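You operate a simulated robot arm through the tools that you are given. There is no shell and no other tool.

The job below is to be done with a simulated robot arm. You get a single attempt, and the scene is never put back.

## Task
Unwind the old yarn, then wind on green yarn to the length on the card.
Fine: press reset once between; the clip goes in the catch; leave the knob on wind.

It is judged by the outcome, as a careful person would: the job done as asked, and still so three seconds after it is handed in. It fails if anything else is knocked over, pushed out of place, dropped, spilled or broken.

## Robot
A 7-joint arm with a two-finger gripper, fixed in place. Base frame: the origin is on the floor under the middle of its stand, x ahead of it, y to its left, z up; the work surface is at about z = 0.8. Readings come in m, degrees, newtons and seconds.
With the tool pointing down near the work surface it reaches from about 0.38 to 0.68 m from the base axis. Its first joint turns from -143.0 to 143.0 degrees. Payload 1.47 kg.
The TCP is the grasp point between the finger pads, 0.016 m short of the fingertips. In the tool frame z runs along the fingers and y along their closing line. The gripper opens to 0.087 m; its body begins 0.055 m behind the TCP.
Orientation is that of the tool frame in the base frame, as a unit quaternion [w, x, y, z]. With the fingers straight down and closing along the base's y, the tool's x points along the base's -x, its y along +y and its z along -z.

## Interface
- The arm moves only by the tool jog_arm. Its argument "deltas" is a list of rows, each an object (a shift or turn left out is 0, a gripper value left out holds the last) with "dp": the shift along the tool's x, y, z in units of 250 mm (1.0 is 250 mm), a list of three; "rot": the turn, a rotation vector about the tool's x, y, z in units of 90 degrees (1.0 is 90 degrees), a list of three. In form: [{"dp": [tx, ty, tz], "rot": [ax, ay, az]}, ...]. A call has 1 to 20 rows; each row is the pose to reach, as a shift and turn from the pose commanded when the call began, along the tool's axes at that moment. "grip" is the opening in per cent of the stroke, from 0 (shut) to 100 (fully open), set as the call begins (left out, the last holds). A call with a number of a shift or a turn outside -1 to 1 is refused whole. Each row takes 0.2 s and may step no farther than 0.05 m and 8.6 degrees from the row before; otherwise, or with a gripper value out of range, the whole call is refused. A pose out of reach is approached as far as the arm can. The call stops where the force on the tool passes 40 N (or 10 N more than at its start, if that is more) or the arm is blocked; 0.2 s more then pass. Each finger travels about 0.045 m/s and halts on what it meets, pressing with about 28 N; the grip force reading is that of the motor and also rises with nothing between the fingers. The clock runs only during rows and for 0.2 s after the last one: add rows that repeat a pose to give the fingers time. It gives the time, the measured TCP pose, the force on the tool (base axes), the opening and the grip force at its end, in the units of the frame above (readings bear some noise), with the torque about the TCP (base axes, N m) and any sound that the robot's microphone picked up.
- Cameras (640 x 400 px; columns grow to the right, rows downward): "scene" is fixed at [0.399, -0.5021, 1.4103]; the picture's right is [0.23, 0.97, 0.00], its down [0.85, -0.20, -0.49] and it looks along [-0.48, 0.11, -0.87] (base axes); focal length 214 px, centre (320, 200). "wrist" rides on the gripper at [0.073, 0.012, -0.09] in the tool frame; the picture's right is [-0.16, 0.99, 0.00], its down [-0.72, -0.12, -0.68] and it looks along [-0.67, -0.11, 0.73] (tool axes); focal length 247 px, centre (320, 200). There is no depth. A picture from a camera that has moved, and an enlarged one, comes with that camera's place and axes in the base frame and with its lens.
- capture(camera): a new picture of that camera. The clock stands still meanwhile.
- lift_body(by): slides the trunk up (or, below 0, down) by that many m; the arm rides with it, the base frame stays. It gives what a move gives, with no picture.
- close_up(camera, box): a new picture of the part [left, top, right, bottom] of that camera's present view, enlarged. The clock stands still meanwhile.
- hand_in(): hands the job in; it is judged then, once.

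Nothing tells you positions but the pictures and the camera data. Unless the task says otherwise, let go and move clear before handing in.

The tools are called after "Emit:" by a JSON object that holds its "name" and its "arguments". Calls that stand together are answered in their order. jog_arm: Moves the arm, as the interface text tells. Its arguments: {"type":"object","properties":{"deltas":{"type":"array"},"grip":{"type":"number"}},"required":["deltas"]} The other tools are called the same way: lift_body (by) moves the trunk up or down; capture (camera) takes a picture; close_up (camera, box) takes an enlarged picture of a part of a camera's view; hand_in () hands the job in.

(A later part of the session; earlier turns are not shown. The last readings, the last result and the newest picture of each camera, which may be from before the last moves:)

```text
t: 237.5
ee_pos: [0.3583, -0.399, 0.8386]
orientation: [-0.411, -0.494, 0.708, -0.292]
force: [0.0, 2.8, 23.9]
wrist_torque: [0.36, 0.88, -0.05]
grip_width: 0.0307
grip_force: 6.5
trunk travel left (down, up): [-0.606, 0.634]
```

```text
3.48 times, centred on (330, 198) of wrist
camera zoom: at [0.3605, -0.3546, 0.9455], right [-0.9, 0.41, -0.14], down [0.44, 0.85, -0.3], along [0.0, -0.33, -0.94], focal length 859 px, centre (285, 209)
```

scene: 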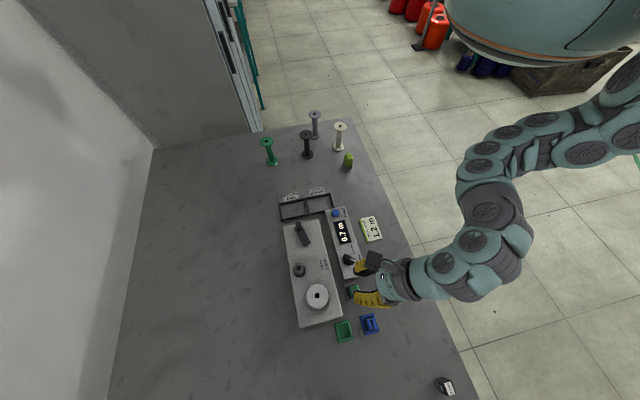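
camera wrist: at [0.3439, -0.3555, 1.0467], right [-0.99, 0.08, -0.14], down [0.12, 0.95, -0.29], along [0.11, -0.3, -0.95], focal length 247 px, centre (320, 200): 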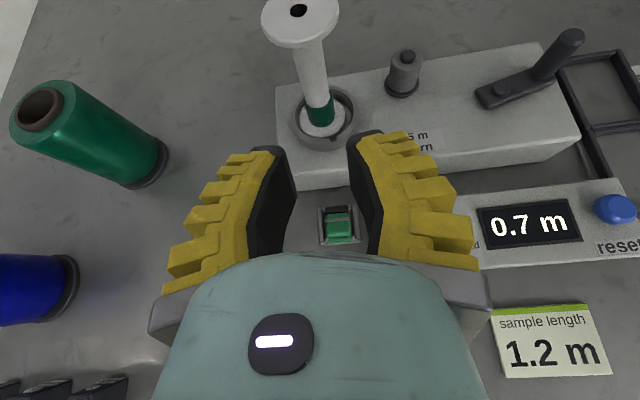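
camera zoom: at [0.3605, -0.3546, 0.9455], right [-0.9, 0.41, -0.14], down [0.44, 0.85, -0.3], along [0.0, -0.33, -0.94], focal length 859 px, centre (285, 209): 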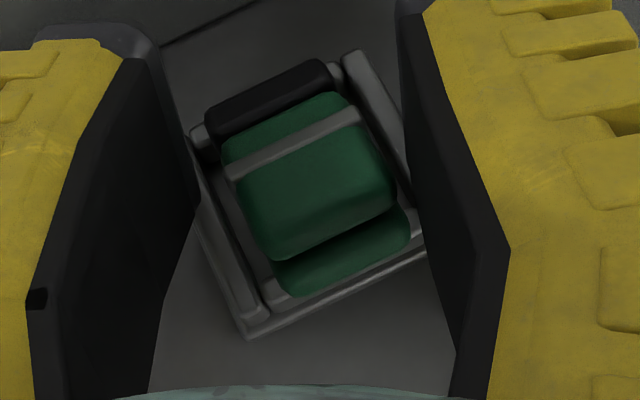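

The flared part of the finger touches the box at this tilt. A 45° tilt with the fingers square to the clip should clear it, so I'll rise and set that.

Emit:
{"name": "lift_body", "arguments": {"by": 0.045}}

Emit:
{"name": "jog_arm", "arguments": {"deltas": [{"rot": [0.064, 0, -0.037]}, {"rot": [0.128, 0, -0.074]}, {"rot": [0.193, 0, -0.111]}]}}

Emit:
{"name": "jog_arm", "arguments": {"deltas": [{"rot": [0, -0.06, 0]}, {"rot": [0, -0.12, 0]}, {"rot": [0, -0.167, 0]}]}}

Emit:
{"name": "close_up", "arguments": {"camera": "wrist", "box": [250, 100, 410, 220]}}

```text
t: 238.4
ee_pos: [0.3545, -0.3962, 0.8785]
orientation: [-0.409, -0.495, 0.711, -0.288]
force: [0.3, 0.6, -0.5]
wrist_torque: [0.01, 0.01, 0.0]
grip_width: 0.0306
grip_force: 4.7
trunk travel left (down, up): [-0.651, 0.589]
```

```text
t: 239.2
ee_pos: [0.3548, -0.3958, 0.8789]
orientation: [-0.353, -0.612, 0.613, -0.355]
force: [0.1, 0.4, -0.4]
wrist_torque: [0.0, 0.0, 0.02]
grip_width: 0.031
grip_force: 4.7
trunk travel left (down, up): [-0.651, 0.589]
```

```text
t: 240.0
ee_pos: [0.3552, -0.3953, 0.8789]
orientation: [-0.271, -0.651, 0.654, -0.273]
force: [0.4, 0.3, 0.1]
wrist_torque: [0.06, 0.01, -0.01]
grip_width: 0.0305
grip_force: 4.4
trunk travel left (down, up): [-0.651, 0.589]
```

```text
3.33 times, centred on (330, 160) of wrist
camera zoom: at [0.3444, -0.3839, 0.9944], right [-0.99, 0.11, -0.12], down [0.12, 0.99, -0.03], along [0.11, -0.05, -0.99], focal length 823 px, centre (287, 333)
```

zoom: 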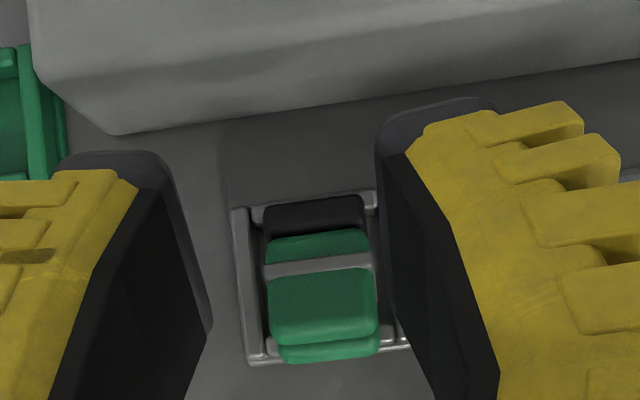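

Emit:
{"name": "lift_body", "arguments": {"by": -0.035}}

Emit:
{"name": "close_up", "arguments": {"camera": "wrist", "box": [250, 100, 410, 220]}}

```text
t: 240.8
ee_pos: [0.3568, -0.3951, 0.8438]
orientation: [-0.27, -0.652, 0.654, -0.272]
force: [-0.4, 0.2, 0.1]
wrist_torque: [0.02, 0.01, 0.0]
grip_width: 0.0305
grip_force: 5.0
trunk travel left (down, up): [-0.616, 0.624]
```

```text
3.33 times, centred on (330, 160) of wrist
camera zoom: at [0.3443, -0.3835, 0.959], right [-0.99, 0.11, -0.12], down [0.12, 0.99, -0.03], along [0.11, -0.05, -0.99], focal length 823 px, centre (287, 333)
```

zoom: 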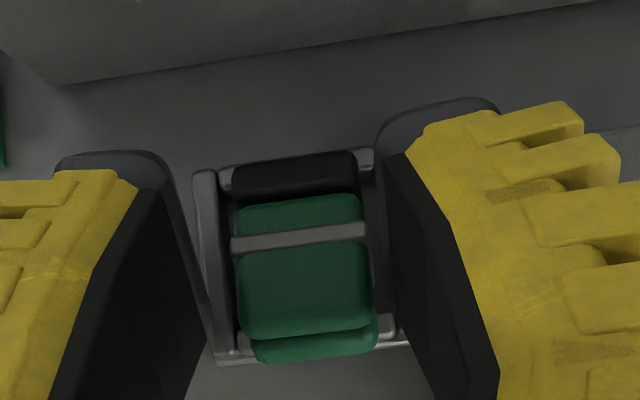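

Emit:
{"name": "lift_body", "arguments": {"by": -0.009}}

```text
t: 241.4
ee_pos: [0.3583, -0.3977, 0.8386]
orientation: [-0.271, -0.651, 0.653, -0.275]
force: [1.5, 2.3, 17.9]
wrist_torque: [0.11, 0.62, -0.04]
grip_width: 0.0289
grip_force: 5.4
trunk travel left (down, up): [-0.607, 0.633]
```

Contact with the box again, but at this height the pads already cover most of the upper fin. I'll raise 3 mm and close here.

Emit:
{"name": "lift_body", "arguments": {"by": 0.004}}

Emit:
{"name": "jog_arm", "arguments": {"deltas": [{"dp": [0, 0, 0]}, {"dp": [0, 0, 0]}, {"dp": [0, 0, 0]}], "grip": 0}}

Emit:
{"name": "close_up", "arguments": {"camera": "wrist", "box": [250, 100, 410, 220]}}

```text
t: 241.9
ee_pos: [0.3564, -0.3965, 0.8385]
orientation: [-0.27, -0.651, 0.654, -0.273]
force: [0.7, -0.3, 5.7]
wrist_torque: [0.04, 0.22, -0.01]
grip_width: 0.0296
grip_force: 4.4
trunk travel left (down, up): [-0.611, 0.629]
```

```text
t: 242.7
ee_pos: [0.354, -0.397, 0.8388]
orientation: [-0.27, -0.652, 0.654, -0.273]
force: [-4.9, 1.7, 6.8]
wrist_torque: [-0.01, 0.13, -0.01]
grip_width: 0.0109
grip_force: 27.7
trunk travel left (down, up): [-0.611, 0.629]
```

```text
3.33 times, centred on (330, 160) of wrist
camera zoom: at [0.3435, -0.3838, 0.9538], right [-0.99, 0.11, -0.12], down [0.12, 0.99, -0.03], along [0.11, -0.05, -0.99], focal length 823 px, centre (287, 333)
```

zoom: 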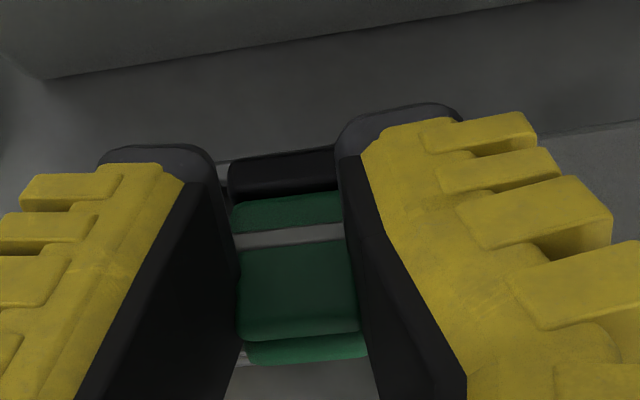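

Emit:
{"name": "lift_body", "arguments": {"by": 0.04}}

Emit:
{"name": "close_up", "arguments": {"camera": "wrist", "box": [250, 100, 410, 220]}}

Emit:
{"name": "close_up", "arguments": {"camera": "scene", "box": [310, 230, 390, 310]}}

```text
t: 243.5
ee_pos: [0.355, -0.3946, 0.8796]
orientation: [-0.27, -0.652, 0.654, -0.273]
force: [0.0, 0.6, -0.7]
wrist_torque: [0.01, 0.02, 0.01]
grip_width: 0.0091
grip_force: 27.8
trunk travel left (down, up): [-0.651, 0.589]
```

```text
3.33 times, centred on (330, 160) of wrist
camera zoom: at [0.3439, -0.3834, 0.9937], right [-0.99, 0.11, -0.12], down [0.12, 0.99, -0.03], along [0.11, -0.04, -0.99], focal length 823 px, centre (287, 333)
```

zoom: 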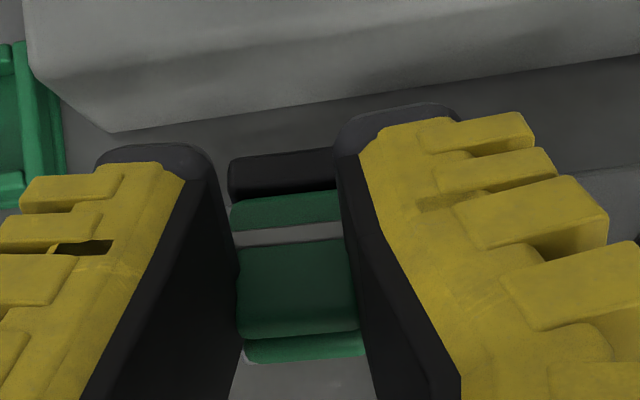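

```text
5.00 times, centred on (350, 270) of scene
camera zoom: at [0.399, -0.5021, 1.4103], right [0.23, 0.97, 0.0], down [0.85, -0.2, -0.49], along [-0.48, 0.11, -0.87], focal length 1072 px, centre (170, -150)
```

zoom: 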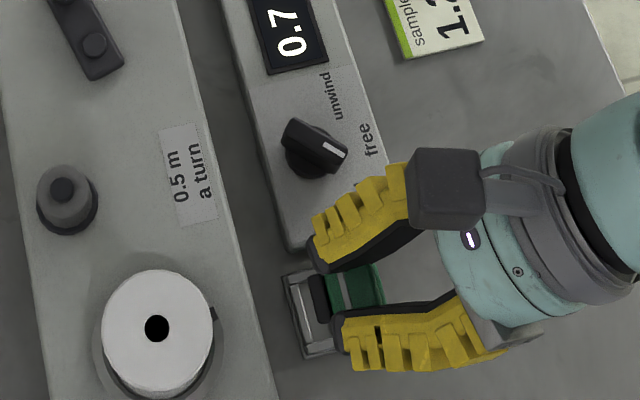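

The clip came up with the gripper. The camera would hit the spool if I turned the tool upright here, so I'll carry the clip to a free area of table nearer the robot first.

Emit:
{"name": "lift_body", "arguments": {"by": 0.05}}

Emit:
{"name": "jog_arm", "arguments": {"deltas": [{"dp": [-0.067, -0.045, -0.0675]}, {"dp": [-0.134, -0.09, -0.135]}, {"dp": [-0.2, -0.134, -0.2025]}, {"dp": [-0.267, -0.179, -0.27]}]}}

Emit:
{"name": "capture", "arguments": {"camera": "scene"}}

```text
t: 244.4
ee_pos: [0.355, -0.3954, 0.929]
orientation: [-0.27, -0.652, 0.654, -0.273]
force: [-0.2, 0.2, -0.1]
wrist_torque: [0.03, 0.03, 0.0]
grip_width: 0.0088
grip_force: 27.4
trunk travel left (down, up): [-0.701, 0.539]
```

```text
t: 245.4
ee_pos: [0.4019, -0.3, 0.9296]
orientation: [-0.27, -0.652, 0.654, -0.273]
force: [0.3, 0.2, -0.5]
wrist_torque: [-0.02, 0.0, -0.02]
grip_width: 0.0089
grip_force: 27.5
trunk travel left (down, up): [-0.701, 0.539]
```

```text
taken
```

scene: 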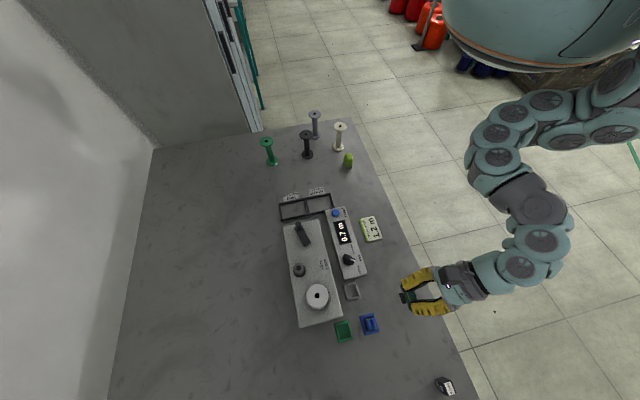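

Emit:
{"name": "jog_arm", "arguments": {"deltas": [{"rot": [0, -0.08, 0]}, {"rot": [0, -0.16, 0]}, {"rot": [0, -0.24, 0]}, {"rot": [0, -0.32, 0]}, {"rot": [0, -0.4, 0]}]}}

Emit:
{"name": "capture", "arguments": {"camera": "wrist"}}

Emit:
{"name": "capture", "arguments": {"camera": "scene"}}

```text
t: 246.6
ee_pos: [0.401, -0.3008, 0.9301]
orientation: [0.053, 0.706, -0.704, 0.058]
force: [-1.1, -0.4, -0.7]
wrist_torque: [-0.03, -0.03, 0.01]
grip_width: 0.0089
grip_force: 28.2
trunk travel left (down, up): [-0.701, 0.539]
```

```text
taken
camera wrist: at [0.3892, -0.3582, 1.0296], right [-0.99, 0.16, -0.03], down [0.11, 0.82, 0.56], along [0.11, 0.55, -0.83], focal length 247 px, centre (320, 200)
```

wrist: 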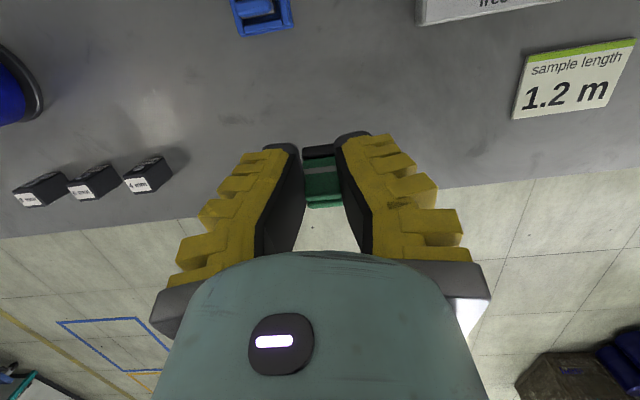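

```text
taken
```

scene: 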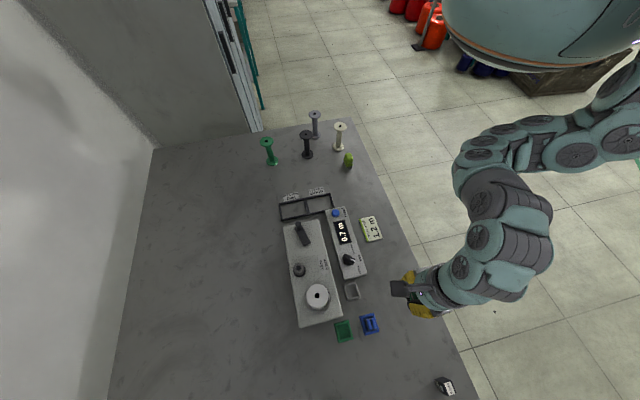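

Emit:
{"name": "jog_arm", "arguments": {"deltas": [{"rot": [0, -0.08, 0]}, {"rot": [0, -0.16, 0]}, {"rot": [0, -0.24, 0]}]}}

Emit:
{"name": "close_up", "arguments": {"camera": "wrist", "box": [250, 100, 410, 240]}}

Emit:
{"name": "close_up", "arguments": {"camera": "scene", "box": [370, 250, 470, 330]}}

```text
t: 247.4
ee_pos: [0.4005, -0.301, 0.9305]
orientation: [0.08, -0.703, 0.703, 0.075]
force: [-1.0, -0.2, 0.2]
wrist_torque: [0.0, -0.03, -0.03]
grip_width: 0.0088
grip_force: 28.0
trunk travel left (down, up): [-0.701, 0.539]
```

```text
2.86 times, centred on (330, 170) of wrist
camera zoom: at [0.3891, -0.3917, 1.002], right [-0.99, 0.16, 0.03], down [0.11, 0.56, 0.82], along [0.11, 0.82, -0.57], focal length 706 px, centre (291, 286)
```

zoom: 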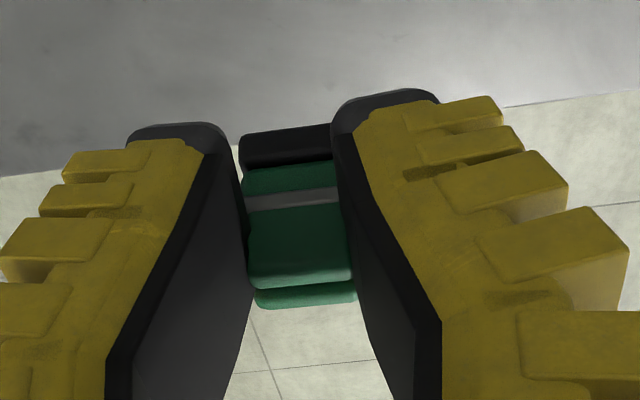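

```text
5.00 times, centred on (420, 290) of scene
camera zoom: at [0.399, -0.5021, 1.4103], right [0.23, 0.97, 0.0], down [0.85, -0.2, -0.49], along [-0.48, 0.11, -0.87], focal length 1072 px, centre (-180, -250)
```

zoom: 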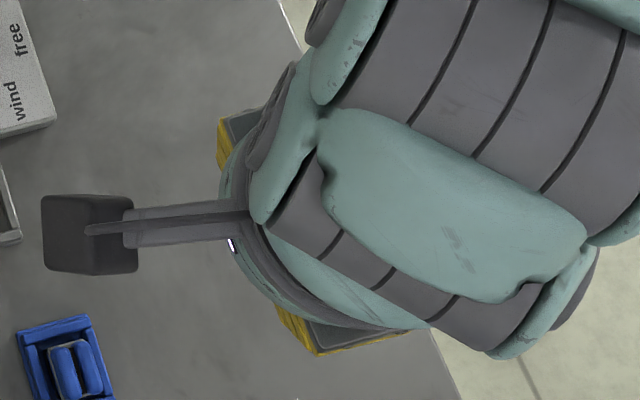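

Emit:
{"name": "lift_body", "arguments": {"by": -0.094}}

Emit:
{"name": "close_up", "arguments": {"camera": "wrist", "box": [250, 100, 410, 240]}}

```text
t: 248.7
ee_pos: [0.4009, -0.301, 0.8363]
orientation: [0.079, -0.702, 0.704, 0.075]
force: [0.1, -0.1, -0.3]
wrist_torque: [0.04, 0.01, 0.0]
grip_width: 0.0089
grip_force: 28.0
trunk travel left (down, up): [-0.607, 0.633]
```

```text
2.86 times, centred on (330, 170) of wrist
camera zoom: at [0.3894, -0.3914, 0.908], right [-0.99, 0.16, 0.03], down [0.11, 0.56, 0.82], along [0.11, 0.81, -0.57], focal length 706 px, centre (291, 286)
```

zoom: 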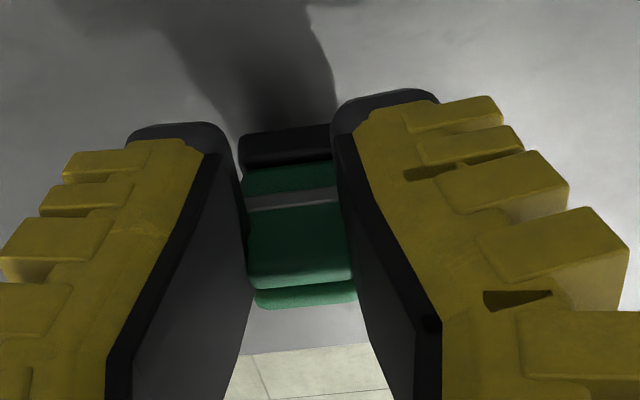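

Just above the table. I'll lower in small steps until the clip's base touches.

Emit:
{"name": "lift_body", "arguments": {"by": -0.004}}

Emit:
{"name": "lift_body", "arguments": {"by": -0.003}}

```text
t: 249.2
ee_pos: [0.4004, -0.3019, 0.8332]
orientation: [-0.079, 0.704, -0.702, -0.075]
force: [-1.9, 1.4, 10.3]
wrist_torque: [0.28, 0.03, 0.04]
grip_width: 0.0122
grip_force: 28.2
trunk travel left (down, up): [-0.603, 0.637]
```

```text
t: 249.8
ee_pos: [0.4013, -0.3032, 0.8315]
orientation: [0.078, -0.703, 0.703, 0.074]
force: [-3.5, 3.0, 19.3]
wrist_torque: [0.48, 0.03, 0.08]
grip_width: 0.0171
grip_force: 28.5
trunk travel left (down, up): [-0.6, 0.64]
```

Emit:
{"name": "lift_body", "arguments": {"by": 0.005}}

Emit:
{"name": "jog_arm", "arguments": {"deltas": [{"dp": [0, 0, 0]}, {"dp": [0, 0, 0]}, {"dp": [0, 0, 0]}], "grip": 32}}

Emit:
{"name": "close_up", "arguments": {"camera": "wrist", "box": [250, 100, 410, 240]}}

```text
t: 250.3
ee_pos: [0.4016, -0.3006, 0.8336]
orientation: [0.079, -0.703, 0.703, 0.076]
force: [-0.8, 1.3, -0.2]
wrist_torque: [0.01, 0.01, 0.0]
grip_width: 0.009
grip_force: 28.3
trunk travel left (down, up): [-0.605, 0.635]
```

```text
t: 251.1
ee_pos: [0.4013, -0.3013, 0.8342]
orientation: [0.079, -0.703, 0.703, 0.075]
force: [-0.1, 0.4, 0.5]
wrist_torque: [-0.01, 0.01, 0.02]
grip_width: 0.0342
grip_force: 4.3
trunk travel left (down, up): [-0.605, 0.635]
```

```text
2.86 times, centred on (330, 170) of wrist
camera zoom: at [0.3893, -0.3913, 0.9059], right [-0.99, 0.16, 0.03], down [0.11, 0.56, 0.82], along [0.11, 0.81, -0.57], focal length 706 px, centre (291, 286)
```

zoom: 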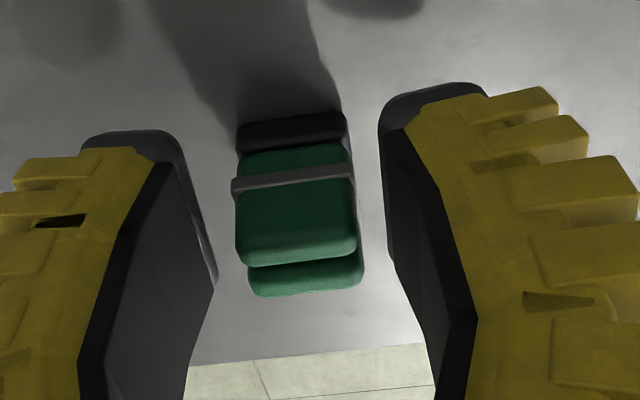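

The clip is standing upright on the table. I'll rise clear, straighten the tool and turn it back to the original heading to pick the clip by its fins.

Emit:
{"name": "lift_body", "arguments": {"by": 0.1}}

Emit:
{"name": "jog_arm", "arguments": {"deltas": [{"rot": [0, 0.07, 0]}, {"rot": [0, 0.14, 0]}]}}

Emit:
{"name": "jog_arm", "arguments": {"deltas": [{"rot": [0, 0, 0.09]}, {"rot": [0, 0, 0.18]}, {"rot": [0, 0, 0.27]}, {"rot": [0, 0, 0.36]}, {"rot": [0, 0, 0.45]}, {"rot": [0, 0, 0.54]}, {"rot": [0, 0, 0.63]}, {"rot": [0, 0, 0.72]}, {"rot": [0, 0, 0.81]}, {"rot": [0, 0, 0.9]}, {"rot": [0, 0, 1.0]}]}}

Emit:
{"name": "capture", "arguments": {"camera": "wrist"}}

Emit:
{"name": "capture", "arguments": {"camera": "scene"}}

```text
t: 252.4
ee_pos: [0.4019, -0.3014, 0.9335]
orientation: [0.079, -0.703, 0.703, 0.075]
force: [-0.2, 0.2, -0.8]
wrist_torque: [0.0, 0.05, -0.01]
grip_width: 0.034
grip_force: 4.3
trunk travel left (down, up): [-0.705, 0.535]
```

```text
t: 253.0
ee_pos: [0.4011, -0.2997, 0.9348]
orientation: [0.002, -0.707, 0.708, -0.003]
force: [0.0, -0.1, 0.0]
wrist_torque: [0.01, 0.0, 0.01]
grip_width: 0.0341
grip_force: 4.5
trunk travel left (down, up): [-0.705, 0.535]
```

```text
refused: row 11 steps farther than a row can; nothing moved
```

```text
taken
camera wrist: at [0.3894, -0.3727, 1.0236], right [-0.99, 0.16, -0.01], down [0.11, 0.73, 0.68], along [0.11, 0.67, -0.73], focal length 247 px, centre (320, 200)
```

wrist: 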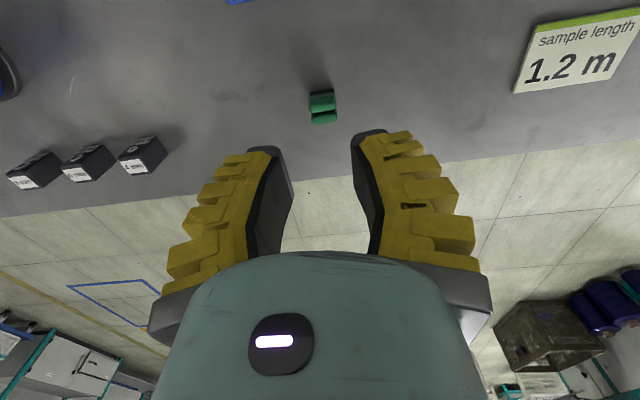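

```text
taken
```

scene: 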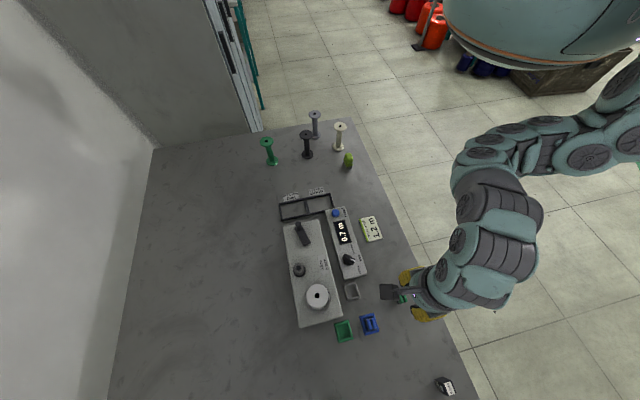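

Emit:
{"name": "jog_arm", "arguments": {"deltas": [{"rot": [0, 0, 0.085]}, {"rot": [0, 0, 0.17]}, {"rot": [0, 0, 0.255]}, {"rot": [0, 0, 0.34]}, {"rot": [0, 0, 0.425]}, {"rot": [0, 0, 0.51]}, {"rot": [0, 0, 0.595]}, {"rot": [0, 0, 0.68]}, {"rot": [0, 0, 0.765]}, {"rot": [0, 0, 0.85]}, {"rot": [0, 0, 0.93]}, {"rot": [0, 0, 1.0]}], "grip": 38}}

Emit:
{"name": "capture", "arguments": {"camera": "wrist"}}

Emit:
{"name": "close_up", "arguments": {"camera": "wrist", "box": [260, 60, 380, 150]}}

```text
t: 255.6
ee_pos: [0.4008, -0.3012, 0.9338]
orientation: [0.002, 0.002, 1.0, -0.001]
force: [-0.4, 0.6, 0.2]
wrist_torque: [0.01, 0.0, 0.01]
grip_width: 0.0389
grip_force: 4.4
trunk travel left (down, up): [-0.705, 0.535]
```

```text
taken
camera wrist: at [0.3283, -0.2885, 1.0231], right [0.16, 0.99, 0.0], down [0.72, -0.12, 0.68], along [0.68, -0.11, -0.73], focal length 247 px, centre (320, 200)
```

wrist: 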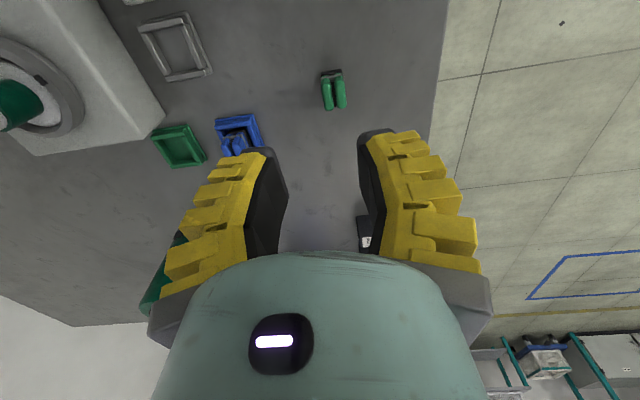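

```text
4.44 times, centred on (320, 105) of wrist
camera zoom: at [0.3283, -0.2885, 1.0231], right [0.16, 0.99, 0.0], down [0.72, -0.12, 0.68], along [0.68, -0.11, -0.73], focal length 1098 px, centre (320, 622)
```

zoom: 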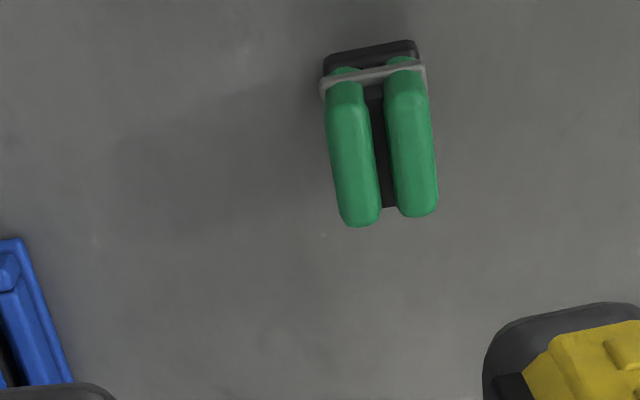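

The clip stands upright in its original orientation at about (0.399, -0.289). I'll align over it and go down to grip the fins.

Emit:
{"name": "jog_arm", "arguments": {"deltas": [{"dp": [0.004, 0.022, 0]}, {"dp": [0.0084, 0.0448, 0]}, {"dp": [0.0084, 0.0448, 0]}]}}

Emit:
{"name": "lift_body", "arguments": {"by": -0.075}}

Emit:
{"name": "close_up", "arguments": {"camera": "wrist", "box": [240, 70, 400, 190]}}

```text
t: 256.4
ee_pos: [0.3975, -0.2899, 0.9345]
orientation: [0.003, 0.002, 1.0, -0.001]
force: [-0.3, -0.1, -0.5]
wrist_torque: [0.01, -0.02, -0.02]
grip_width: 0.0391
grip_force: 4.5
trunk travel left (down, up): [-0.705, 0.535]
```

```text
t: 257.6
ee_pos: [0.3989, -0.2898, 0.8586]
orientation: [0.002, 0.0, 1.0, -0.002]
force: [0.1, 0.2, 0.5]
wrist_torque: [0.0, -0.02, 0.01]
grip_width: 0.0389
grip_force: 4.4
trunk travel left (down, up): [-0.63, 0.61]
```

```text
3.33 times, centred on (320, 130) of wrist
camera zoom: at [0.3262, -0.2777, 0.9484], right [0.16, 0.99, 0.0], down [0.72, -0.12, 0.68], along [0.68, -0.11, -0.73], focal length 823 px, centre (320, 433)
```

zoom: 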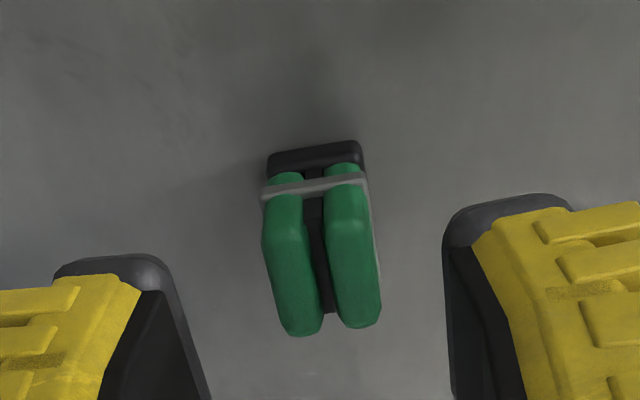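

Emit:
{"name": "jog_arm", "arguments": {"deltas": [{"dp": [0, 0, 0.04]}, {"dp": [0, 0, 0.08]}, {"dp": [0, 0, 0.088]}]}}

Emit:
{"name": "jog_arm", "arguments": {"deltas": [{"dp": [0, 0, 0]}, {"dp": [0, 0, 0]}, {"dp": [0, 0, 0]}, {"dp": [0, 0, 0]}], "grip": 0}}

Emit:
{"name": "close_up", "arguments": {"camera": "wrist", "box": [240, 90, 400, 190]}}

```text
t: 258.4
ee_pos: [0.4, -0.2897, 0.8369]
orientation: [0.003, 0.0, 1.0, -0.001]
force: [-0.2, 1.1, -0.3]
wrist_torque: [-0.01, 0.01, 0.04]
grip_width: 0.039
grip_force: 4.2
trunk travel left (down, up): [-0.63, 0.61]
```

```text
t: 259.4
ee_pos: [0.399, -0.2898, 0.8388]
orientation: [0.003, 0.002, 1.0, -0.002]
force: [-2.9, 1.4, 10.3]
wrist_torque: [0.03, 0.05, -0.03]
grip_width: 0.0115
grip_force: 27.7
trunk travel left (down, up): [-0.63, 0.61]
```

```text
4.00 times, centred on (320, 140) of wrist
camera zoom: at [0.3264, -0.2781, 0.9275], right [0.16, 0.99, 0.0], down [0.72, -0.11, 0.68], along [0.68, -0.11, -0.73], focal length 988 px, centre (320, 440)
```

zoom: 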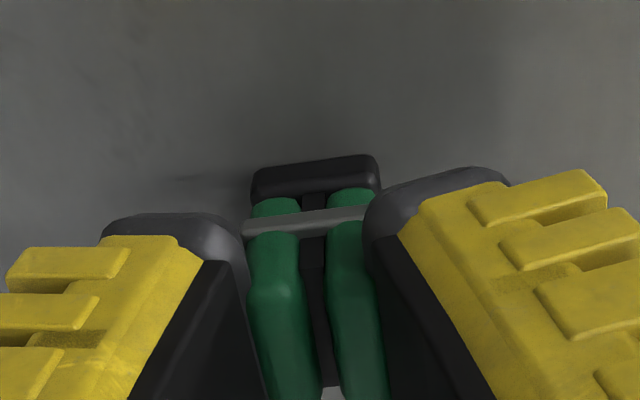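

The clip is gripped the same way as the first time. I'll lift it and carry it above the catch.

Emit:
{"name": "lift_body", "arguments": {"by": 0.045}}

Emit:
{"name": "jog_arm", "arguments": {"deltas": [{"dp": [0, 0, -0.13]}, {"dp": [0, 0, -0.26]}, {"dp": [0.03, -0.09, -0.26]}, {"dp": [0.07, -0.2, -0.26]}, {"dp": [0.11, -0.31, -0.26]}, {"dp": [0.15, -0.41, -0.26]}, {"dp": [0.176, -0.458, -0.26]}, {"dp": [0.176, -0.458, -0.26]}]}}

Emit:
{"name": "capture", "arguments": {"camera": "wrist"}}

Emit:
{"name": "close_up", "arguments": {"camera": "wrist", "box": [240, 60, 400, 200]}}

```text
t: 260.2
ee_pos: [0.3983, -0.2891, 0.8814]
orientation: [0.002, 0.001, 1.0, -0.001]
force: [-0.6, -0.5, -0.6]
wrist_torque: [0.01, 0.0, 0.01]
grip_width: 0.0067
grip_force: 28.1
trunk travel left (down, up): [-0.675, 0.565]
```

```text
t: 262.0
ee_pos: [0.3552, -0.4045, 0.9477]
orientation: [0.003, 0.0, 1.0, -0.001]
force: [-0.6, 0.4, -0.5]
wrist_torque: [0.02, 0.02, 0.02]
grip_width: 0.0071
grip_force: 28.0
trunk travel left (down, up): [-0.675, 0.565]
```

```text
taken
camera wrist: at [0.2828, -0.3922, 1.0372], right [0.16, 0.99, 0.0], down [0.72, -0.12, 0.68], along [0.68, -0.11, -0.73], focal length 247 px, centre (320, 200)
```

wrist: 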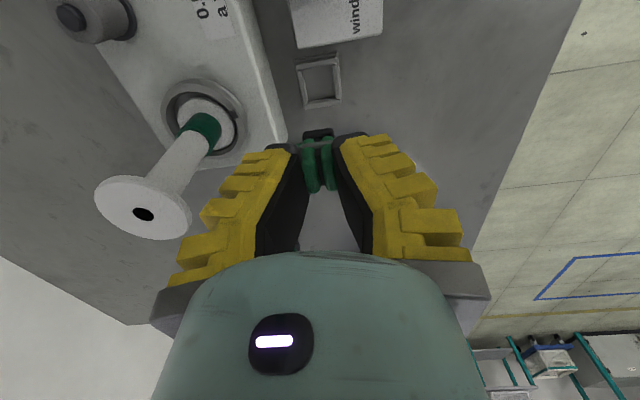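

```text
2.86 times, centred on (320, 130) of wrist
camera zoom: at [0.2828, -0.3922, 1.0372], right [0.16, 0.99, 0.0], down [0.72, -0.12, 0.68], along [0.68, -0.11, -0.73], focal length 706 px, centre (320, 400)
```

zoom: 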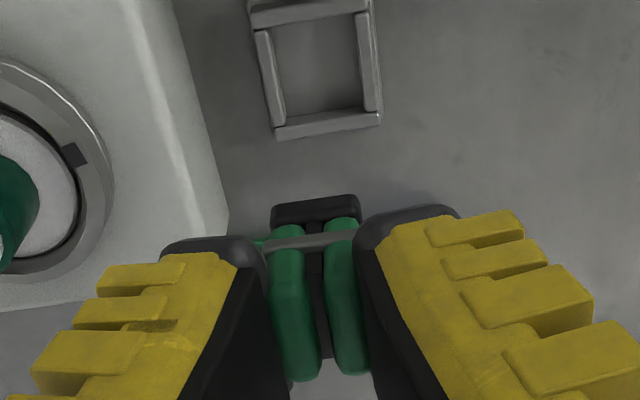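

Emit:
{"name": "lift_body", "arguments": {"by": -0.085}}

Emit:
{"name": "jog_arm", "arguments": {"deltas": [{"dp": [0.001, 0, 0.03]}, {"dp": [0.001, 0, 0.06]}, {"dp": [0.001, 0, 0.075]}]}}

Emit:
{"name": "close_up", "arguments": {"camera": "wrist", "box": [250, 90, 390, 190]}}

```text
t: 263.2
ee_pos: [0.3551, -0.4046, 0.8631]
orientation: [0.003, 0.001, 1.0, 0.0]
force: [0.3, 0.2, -0.1]
wrist_torque: [-0.02, 0.0, -0.02]
grip_width: 0.0067
grip_force: 27.8
trunk travel left (down, up): [-0.59, 0.65]
```

```text
t: 264.1
ee_pos: [0.3551, -0.4036, 0.8446]
orientation: [0.002, 0.001, 1.0, -0.001]
force: [0.1, -0.1, -0.5]
wrist_torque: [0.03, 0.02, -0.02]
grip_width: 0.0068
grip_force: 27.9
trunk travel left (down, up): [-0.59, 0.65]
```

```text
4.00 times, centred on (320, 140) of wrist
camera zoom: at [0.2822, -0.3919, 0.9331], right [0.16, 0.99, 0.0], down [0.72, -0.12, 0.68], along [0.68, -0.11, -0.73], focal length 988 px, centre (320, 440)
```

zoom: 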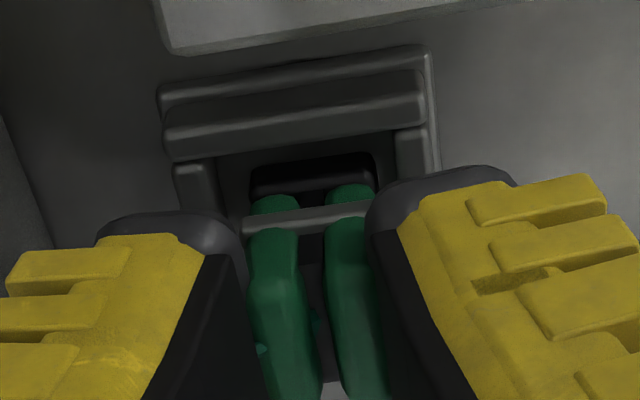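

Emit:
{"name": "jog_arm", "arguments": {"deltas": [{"dp": [0, 0, 0.01]}, {"dp": [0, 0, 0.02]}, {"dp": [0, 0, 0.026]}]}}

Emit:
{"name": "close_up", "arguments": {"camera": "wrist", "box": [250, 90, 390, 190]}}

```text
t: 264.9
ee_pos: [0.3564, -0.4063, 0.8392]
orientation: [0.003, 0.0, 1.0, -0.002]
force: [-2.5, 4.0, 21.5]
wrist_torque: [0.06, 0.06, 0.01]
grip_width: 0.0199
grip_force: 27.9
trunk travel left (down, up): [-0.59, 0.65]
```

```text
4.00 times, centred on (320, 140) of wrist
camera zoom: at [0.2829, -0.3932, 0.9277], right [0.16, 0.99, 0.0], down [0.72, -0.11, 0.68], along [0.68, -0.11, -0.73], focal length 988 px, centre (320, 440)
```

zoom: 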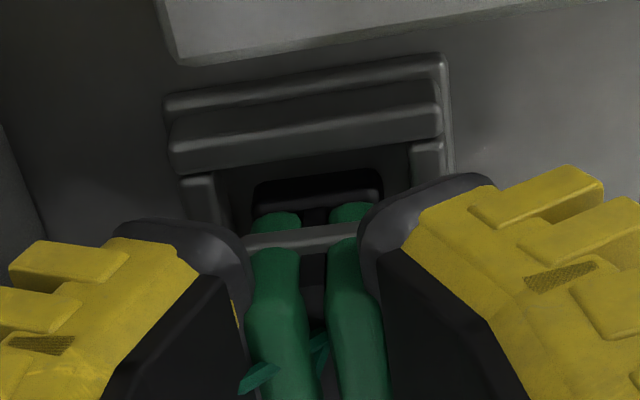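

Contact at the expected height, and the green strand has reappeared, so the clip is recognised in the catch. I'll ease off and release with a narrow opening.

Emit:
{"name": "jog_arm", "arguments": {"deltas": [{"dp": [0, 0, -0.012]}, {"dp": [0, 0, -0.012]}]}}

Emit:
{"name": "jog_arm", "arguments": {"deltas": [{"dp": [0, 0, 0]}, {"dp": [0, 0, 0]}, {"dp": [0, 0, 0]}], "grip": 28}}

Emit:
{"name": "jog_arm", "arguments": {"deltas": [{"dp": [0, 0, -0.03]}, {"dp": [0, 0, -0.08]}, {"dp": [0, 0, -0.16]}, {"dp": [0, 0, -0.26]}]}}

Emit:
{"name": "capture", "arguments": {"camera": "wrist"}}

Emit:
{"name": "close_up", "arguments": {"camera": "wrist", "box": [250, 40, 410, 140]}}

Emit:
{"name": "close_up", "arguments": {"camera": "scene", "box": [270, 210, 410, 350]}}

```text
t: 265.4
ee_pos: [0.3564, -0.4064, 0.8426]
orientation: [0.003, 0.001, 1.0, -0.001]
force: [-0.6, 1.1, 14.5]
wrist_torque: [-0.01, 0.0, 0.0]
grip_width: 0.0142
grip_force: 28.5
trunk travel left (down, up): [-0.59, 0.65]
```

```text
t: 266.2
ee_pos: [0.3546, -0.4033, 0.8398]
orientation: [0.003, 0.001, 1.0, -0.001]
force: [0.0, 1.9, -0.5]
wrist_torque: [0.04, 0.01, 0.05]
grip_width: 0.0299
grip_force: 3.6
trunk travel left (down, up): [-0.59, 0.65]
```

```text
t: 267.2
ee_pos: [0.3569, -0.4083, 0.9035]
orientation: [0.004, 0.001, 1.0, -0.001]
force: [0.5, -0.1, 0.0]
wrist_torque: [0.0, -0.02, -0.01]
grip_width: 0.0305
grip_force: 4.1
out of reach, approached as far as the arm can: row 4
trunk travel left (down, up): [-0.59, 0.65]
```

```text
taken
camera wrist: at [0.2832, -0.3964, 0.992], right [0.16, 0.99, 0.0], down [0.72, -0.12, 0.69], along [0.68, -0.11, -0.73], focal length 247 px, centre (320, 200)
```

wrist: 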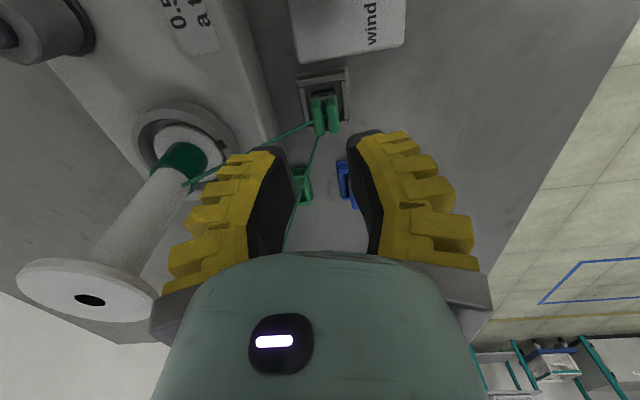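

```text
4.00 times, centred on (330, 90) of wrist
camera zoom: at [0.2832, -0.3964, 0.992], right [0.16, 0.99, 0.0], down [0.72, -0.12, 0.69], along [0.68, -0.11, -0.73], focal length 988 px, centre (280, 640)
```

zoom: 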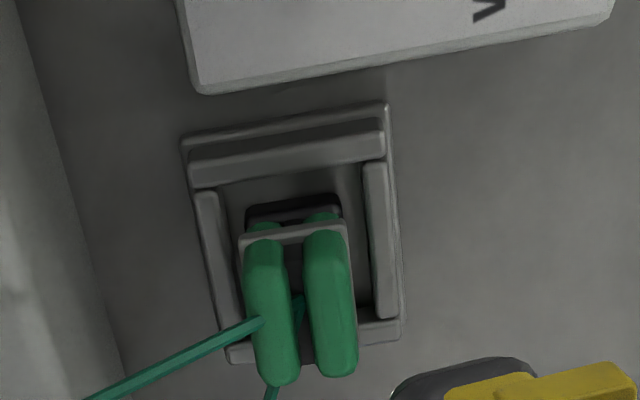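

```text
2.86 times, centred on (340, 280) of scene
camera zoom: at [0.399, -0.5021, 1.4103], right [0.23, 0.97, 0.0], down [0.85, -0.2, -0.49], along [-0.48, 0.11, -0.87], focal length 613 px, centre (263, -29)
```

zoom: 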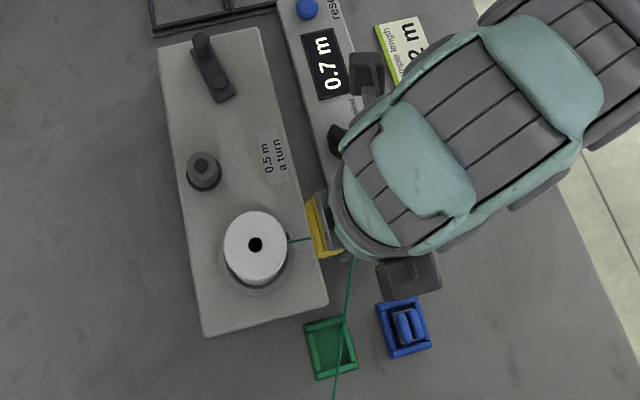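

The clip is back in the catch, the yarn runs from the cone through the clip to the spool, and the counter still reads 0.7 m. Now I'll return to the crank with the tilted tool, and wind much more slowly this time.

Emit:
{"name": "lift_body", "arguments": {"by": 0.155}}

Emit:
{"name": "jog_arm", "arguments": {"deltas": [{"dp": [0.03, 0.02, 0.02], "rot": [0, 0, 0.03]}, {"dp": [0.1, 0, 0.045], "rot": [0, 0, 0.11]}, {"dp": [0.17, -0.03, 0.07], "rot": [0, 0, 0.19]}, {"dp": [0.24, -0.06, 0.09], "rot": [0, 0, 0.27]}, {"dp": [0.31, -0.09, 0.11], "rot": [0, 0, 0.35]}, {"dp": [0.38, -0.12, 0.13], "rot": [0, 0, 0.43]}, {"dp": [0.45, -0.15, 0.15], "rot": [0, 0, 0.51]}, {"dp": [0.52, -0.18, 0.17], "rot": [0, 0, 0.59]}, {"dp": [0.572, -0.208, 0.194], "rot": [0, 0, 0.667]}], "grip": 45}}

Emit:
{"name": "capture", "arguments": {"camera": "scene"}}

```text
t: 269.0
ee_pos: [0.3555, -0.4083, 1.0582]
orientation: [0.003, 0.001, 1.0, -0.001]
force: [-0.2, -0.7, -0.4]
wrist_torque: [0.03, 0.0, 0.03]
grip_width: 0.031
grip_force: 4.4
trunk travel left (down, up): [-0.745, 0.495]
```

```text
t: 271.0
ee_pos: [0.2121, -0.4603, 1.0099]
orientation: [0.002, 0.501, 0.866, 0.001]
force: [-0.3, 0.6, -0.3]
wrist_torque: [0.03, -0.01, 0.02]
grip_width: 0.0448
grip_force: 4.4
trunk travel left (down, up): [-0.745, 0.495]
```

```text
taken
```

scene: 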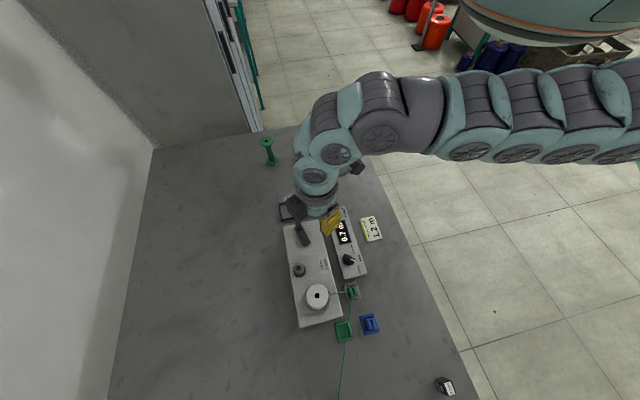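

Emit:
{"name": "jog_arm", "arguments": {"deltas": [{"rot": [0, -0.022, 0]}, {"rot": [0, -0.044, 0]}, {"rot": [0, -0.067, 0]}, {"rot": [0, -0.089, 0]}, {"rot": [0, -0.111, 0]}, {"rot": [0, -0.133, 0]}]}}

```text
t: 272.4
ee_pos: [0.2044, -0.4593, 1.0057]
orientation: [0.085, 0.515, 0.852, -0.049]
force: [0.2, 0.4, 0.2]
wrist_torque: [-0.02, 0.01, 0.04]
grip_width: 0.045
grip_force: 4.5
out of reach, approached as far as the arm can: row 6
trunk travel left (down, up): [-0.745, 0.495]
```

Emit:
{"name": "jog_arm", "arguments": {"deltas": [{"dp": [-0.05, -0.095, 0.009]}, {"dp": [-0.0947, -0.1863, 0.018], "rot": [0, -0.009, -0.024]}, {"dp": [-0.0947, -0.1863, 0.018], "rot": [0, -0.009, -0.024]}]}}

Emit:
{"name": "lift_body", "arguments": {"by": -0.06}}

Emit:
{"name": "capture", "arguments": {"camera": "wrist"}}

```text
t: 273.2
ee_pos: [0.1845, -0.5041, 1.0081]
orientation: [0.098, 0.482, 0.869, -0.056]
force: [0.6, 0.5, -0.6]
wrist_torque: [0.01, -0.01, 0.02]
grip_width: 0.0449
grip_force: 4.1
trunk travel left (down, up): [-0.745, 0.495]
```

```text
t: 274.2
ee_pos: [0.1835, -0.5028, 0.9487]
orientation: [0.098, 0.481, 0.869, -0.057]
force: [0.1, -0.5, -0.7]
wrist_torque: [0.0, 0.0, -0.03]
grip_width: 0.045
grip_force: 4.3
trunk travel left (down, up): [-0.685, 0.555]
```

```text
taken
camera wrist: at [0.1473, -0.419, 1.0197], right [0.92, 0.39, 0.03], down [0.2, -0.53, 0.83], along [0.34, -0.75, -0.56], focal length 247 px, centre (320, 200)
```

wrist: 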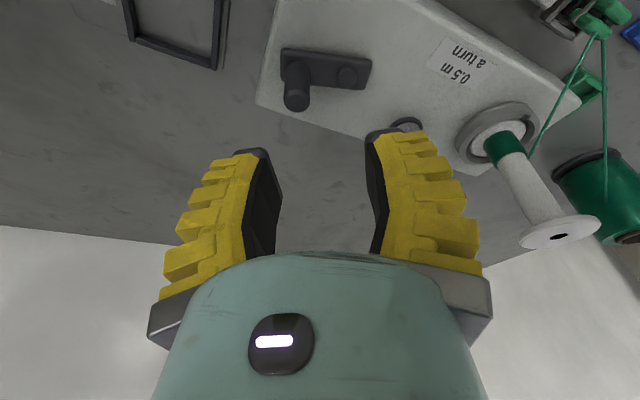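

Emit:
{"name": "close_up", "arguments": {"camera": "wrist", "box": [240, 30, 400, 130]}}

Emit:
{"name": "close_up", "arguments": {"camera": "wrist", "box": [440, 80, 640, 260]}}

```text
4.00 times, centred on (320, 80) of wrist
camera zoom: at [0.1473, -0.419, 1.0197], right [0.92, 0.39, 0.03], down [0.2, -0.53, 0.83], along [0.34, -0.75, -0.56], focal length 988 px, centre (320, 680)
```

zoom: 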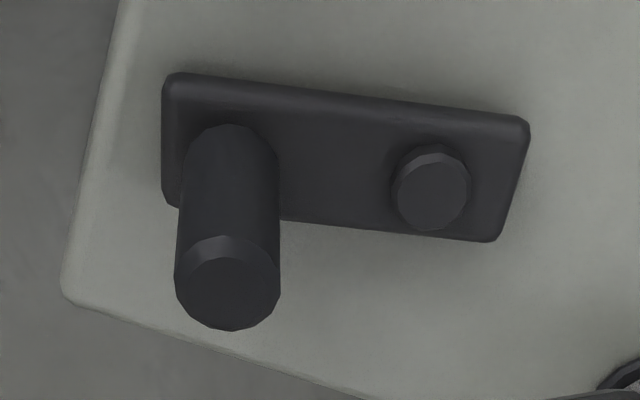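

```text
2.22 times, centred on (540, 170) of wrist
camera zoom: at [0.1473, -0.419, 1.0197], right [0.92, 0.39, 0.03], down [0.2, -0.53, 0.83], along [0.34, -0.75, -0.56], focal length 549 px, centre (-169, 267)
```

zoom: 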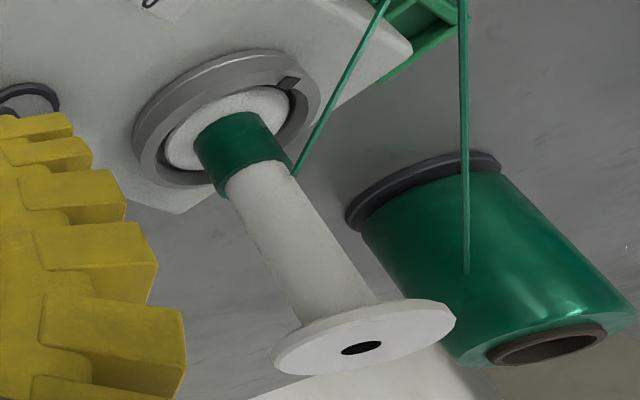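

Emit:
{"name": "jog_arm", "arguments": {"deltas": [{"dp": [0.02, -0.02, -0.005]}, {"dp": [0.0414, -0.0399, -0.0094]}, {"dp": [0.0414, -0.0399, -0.0094]}]}}

Emit:
{"name": "lift_body", "arguments": {"by": -0.058}}

Emit:
{"name": "close_up", "arguments": {"camera": "wrist", "box": [200, 90, 440, 240]}}

```text
t: 275.0
ee_pos: [0.1706, -0.4996, 0.9489]
orientation: [0.098, 0.482, 0.869, -0.058]
force: [-0.4, -0.4, -0.2]
wrist_torque: [0.0, 0.01, 0.03]
grip_width: 0.0448
grip_force: 4.3
trunk travel left (down, up): [-0.685, 0.555]
```

```text
t: 276.0
ee_pos: [0.1713, -0.4989, 0.8912]
orientation: [0.098, 0.481, 0.869, -0.057]
force: [-0.1, -0.1, 0.2]
wrist_torque: [-0.01, 0.02, 0.0]
grip_width: 0.045
grip_force: 3.5
trunk travel left (down, up): [-0.627, 0.613]
```

```text
2.67 times, centred on (320, 165) of wrist
camera zoom: at [0.1334, -0.4154, 0.9617], right [0.92, 0.39, 0.03], down [0.2, -0.53, 0.83], along [0.34, -0.75, -0.56], focal length 659 px, centre (320, 293)
```

zoom: 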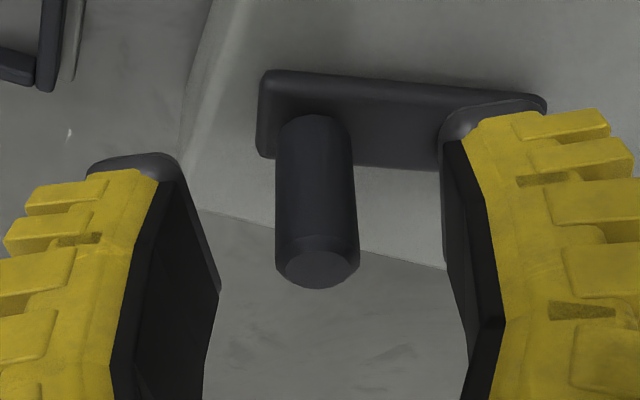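

The handle is centred between the fingers. I'll grip it and turn slowly clockwise (about 20° per second), checking often.

Emit:
{"name": "jog_arm", "arguments": {"deltas": [{"dp": [0, 0, 0]}, {"dp": [0, 0, 0]}, {"dp": [0, 0, 0]}, {"dp": [0, 0, 0]}], "grip": 0}}

Emit:
{"name": "jog_arm", "arguments": {"deltas": [{"dp": [0.0043, 0.0016, -0.001]}, {"dp": [0.0127, 0.0053, -0.003]}, {"dp": [0.0208, 0.0095, -0.0048]}, {"dp": [0.0286, 0.0144, -0.0067]}, {"dp": [0.036, 0.0197, -0.0084]}, {"dp": [0.0431, 0.0256, -0.0101]}, {"dp": [0.0497, 0.032, -0.0116]}, {"dp": [0.0559, 0.0389, -0.0131]}]}}

Emit:
{"name": "close_up", "arguments": {"camera": "scene", "box": [270, 200, 410, 340]}}

Emit:
{"name": "capture", "arguments": {"camera": "wrist"}}

```text
t: 277.0
ee_pos: [0.1699, -0.4999, 0.8916]
orientation: [0.099, 0.482, 0.869, -0.058]
force: [-1.1, -0.7, 1.2]
wrist_torque: [-0.39, -0.26, 0.0]
grip_width: 0.0092
grip_force: 30.1
trunk travel left (down, up): [-0.627, 0.613]
```

```text
t: 278.8
ee_pos: [0.1707, -0.4826, 0.8905]
orientation: [0.099, 0.482, 0.869, -0.058]
force: [-2.7, -0.3, 10.9]
wrist_torque: [-0.05, -0.01, -0.03]
grip_width: 0.008
grip_force: 30.1
trunk travel left (down, up): [-0.627, 0.613]
```

```text
2.86 times, centred on (340, 270) of scene
camera zoom: at [0.399, -0.5021, 1.4103], right [0.23, 0.97, 0.0], down [0.85, -0.2, -0.49], along [-0.48, 0.11, -0.87], focal length 613 px, centre (263, 0)
```

zoom: 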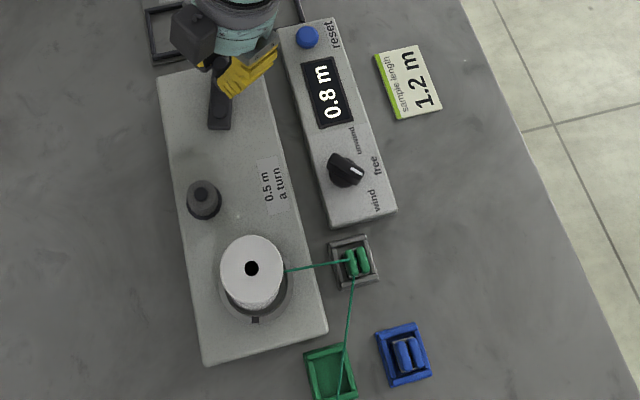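

```text
taken
camera wrist: at [0.1335, -0.399, 0.9618], right [0.92, 0.39, 0.03], down [0.2, -0.53, 0.83], along [0.34, -0.75, -0.56], focal length 247 px, centre (320, 200)
```

wrist: 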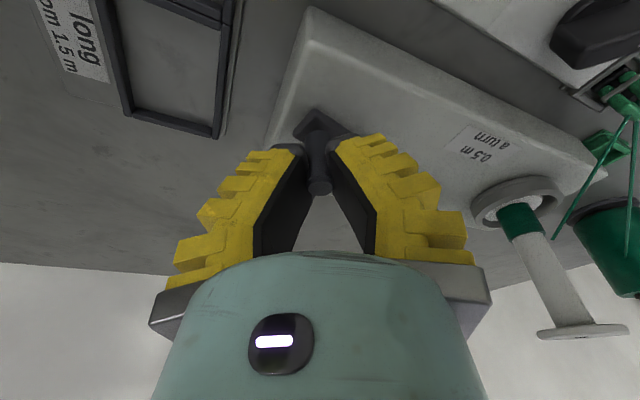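

Winding continues with the spool steady, and the display has just gone to 0.8 m. I'll keep turning slowly.

Emit:
{"name": "jog_arm", "arguments": {"deltas": [{"dp": [0.0057, 0.0073, -0.0014]}, {"dp": [0.0109, 0.0149, -0.0026]}, {"dp": [0.0156, 0.023, -0.0037]}, {"dp": [0.0197, 0.0313, -0.0047]}, {"dp": [0.0233, 0.0399, -0.0056]}, {"dp": [0.0262, 0.0488, -0.0063]}, {"dp": [0.0286, 0.0578, -0.0069]}, {"dp": [0.0303, 0.067, -0.0073]}, {"dp": [0.0314, 0.0763, -0.0076]}]}}

Emit:
{"name": "close_up", "arguments": {"camera": "scene", "box": [270, 200, 410, 340]}}

```text
t: 280.8
ee_pos: [0.1837, -0.4654, 0.8911]
orientation: [0.099, 0.481, 0.869, -0.057]
force: [-1.7, 1.5, 8.3]
wrist_torque: [-0.06, 0.05, -0.01]
grip_width: 0.0065
grip_force: 31.0
trunk travel left (down, up): [-0.627, 0.613]
```

```text
2.86 times, centred on (340, 270) of scene
camera zoom: at [0.399, -0.5021, 1.4103], right [0.23, 0.97, 0.0], down [0.85, -0.2, -0.49], along [-0.48, 0.11, -0.87], focal length 613 px, centre (263, 0)
```

zoom: 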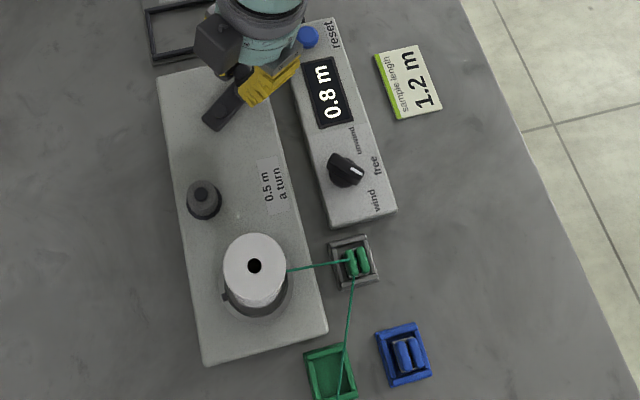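

Emit:
{"name": "jog_arm", "arguments": {"deltas": [{"dp": [0.0005, 0.0093, -0.0002]}, {"dp": [0.0003, 0.0187, -0.0002]}, {"dp": [-0.0005, 0.028, 0]}, {"dp": [-0.0019, 0.0372, 0.0003]}]}}

Emit:
{"name": "close_up", "arguments": {"camera": "scene", "box": [270, 200, 410, 340]}}

```text
t: 281.8
ee_pos: [0.1929, -0.4613, 0.8892]
orientation: [0.099, 0.481, 0.869, -0.057]
force: [1.9, -5.6, 0.0]
wrist_torque: [-0.18, 0.03, 0.01]
grip_width: 0.0061
grip_force: 30.3
trunk travel left (down, up): [-0.627, 0.613]
```

```text
2.86 times, centred on (340, 270) of scene
camera zoom: at [0.399, -0.5021, 1.4103], right [0.23, 0.97, 0.0], down [0.85, -0.2, -0.49], along [-0.48, 0.11, -0.87], focal length 613 px, centre (263, 0)
```

zoom: 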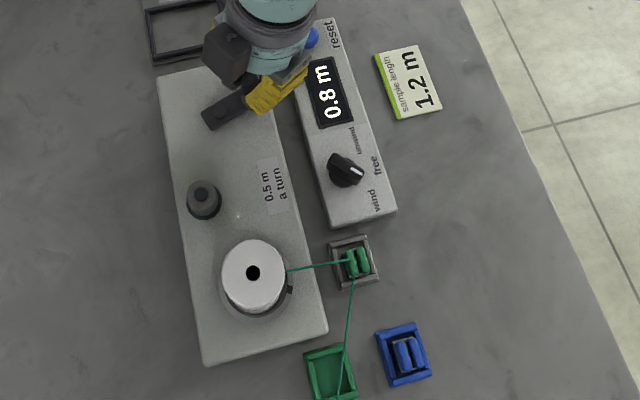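

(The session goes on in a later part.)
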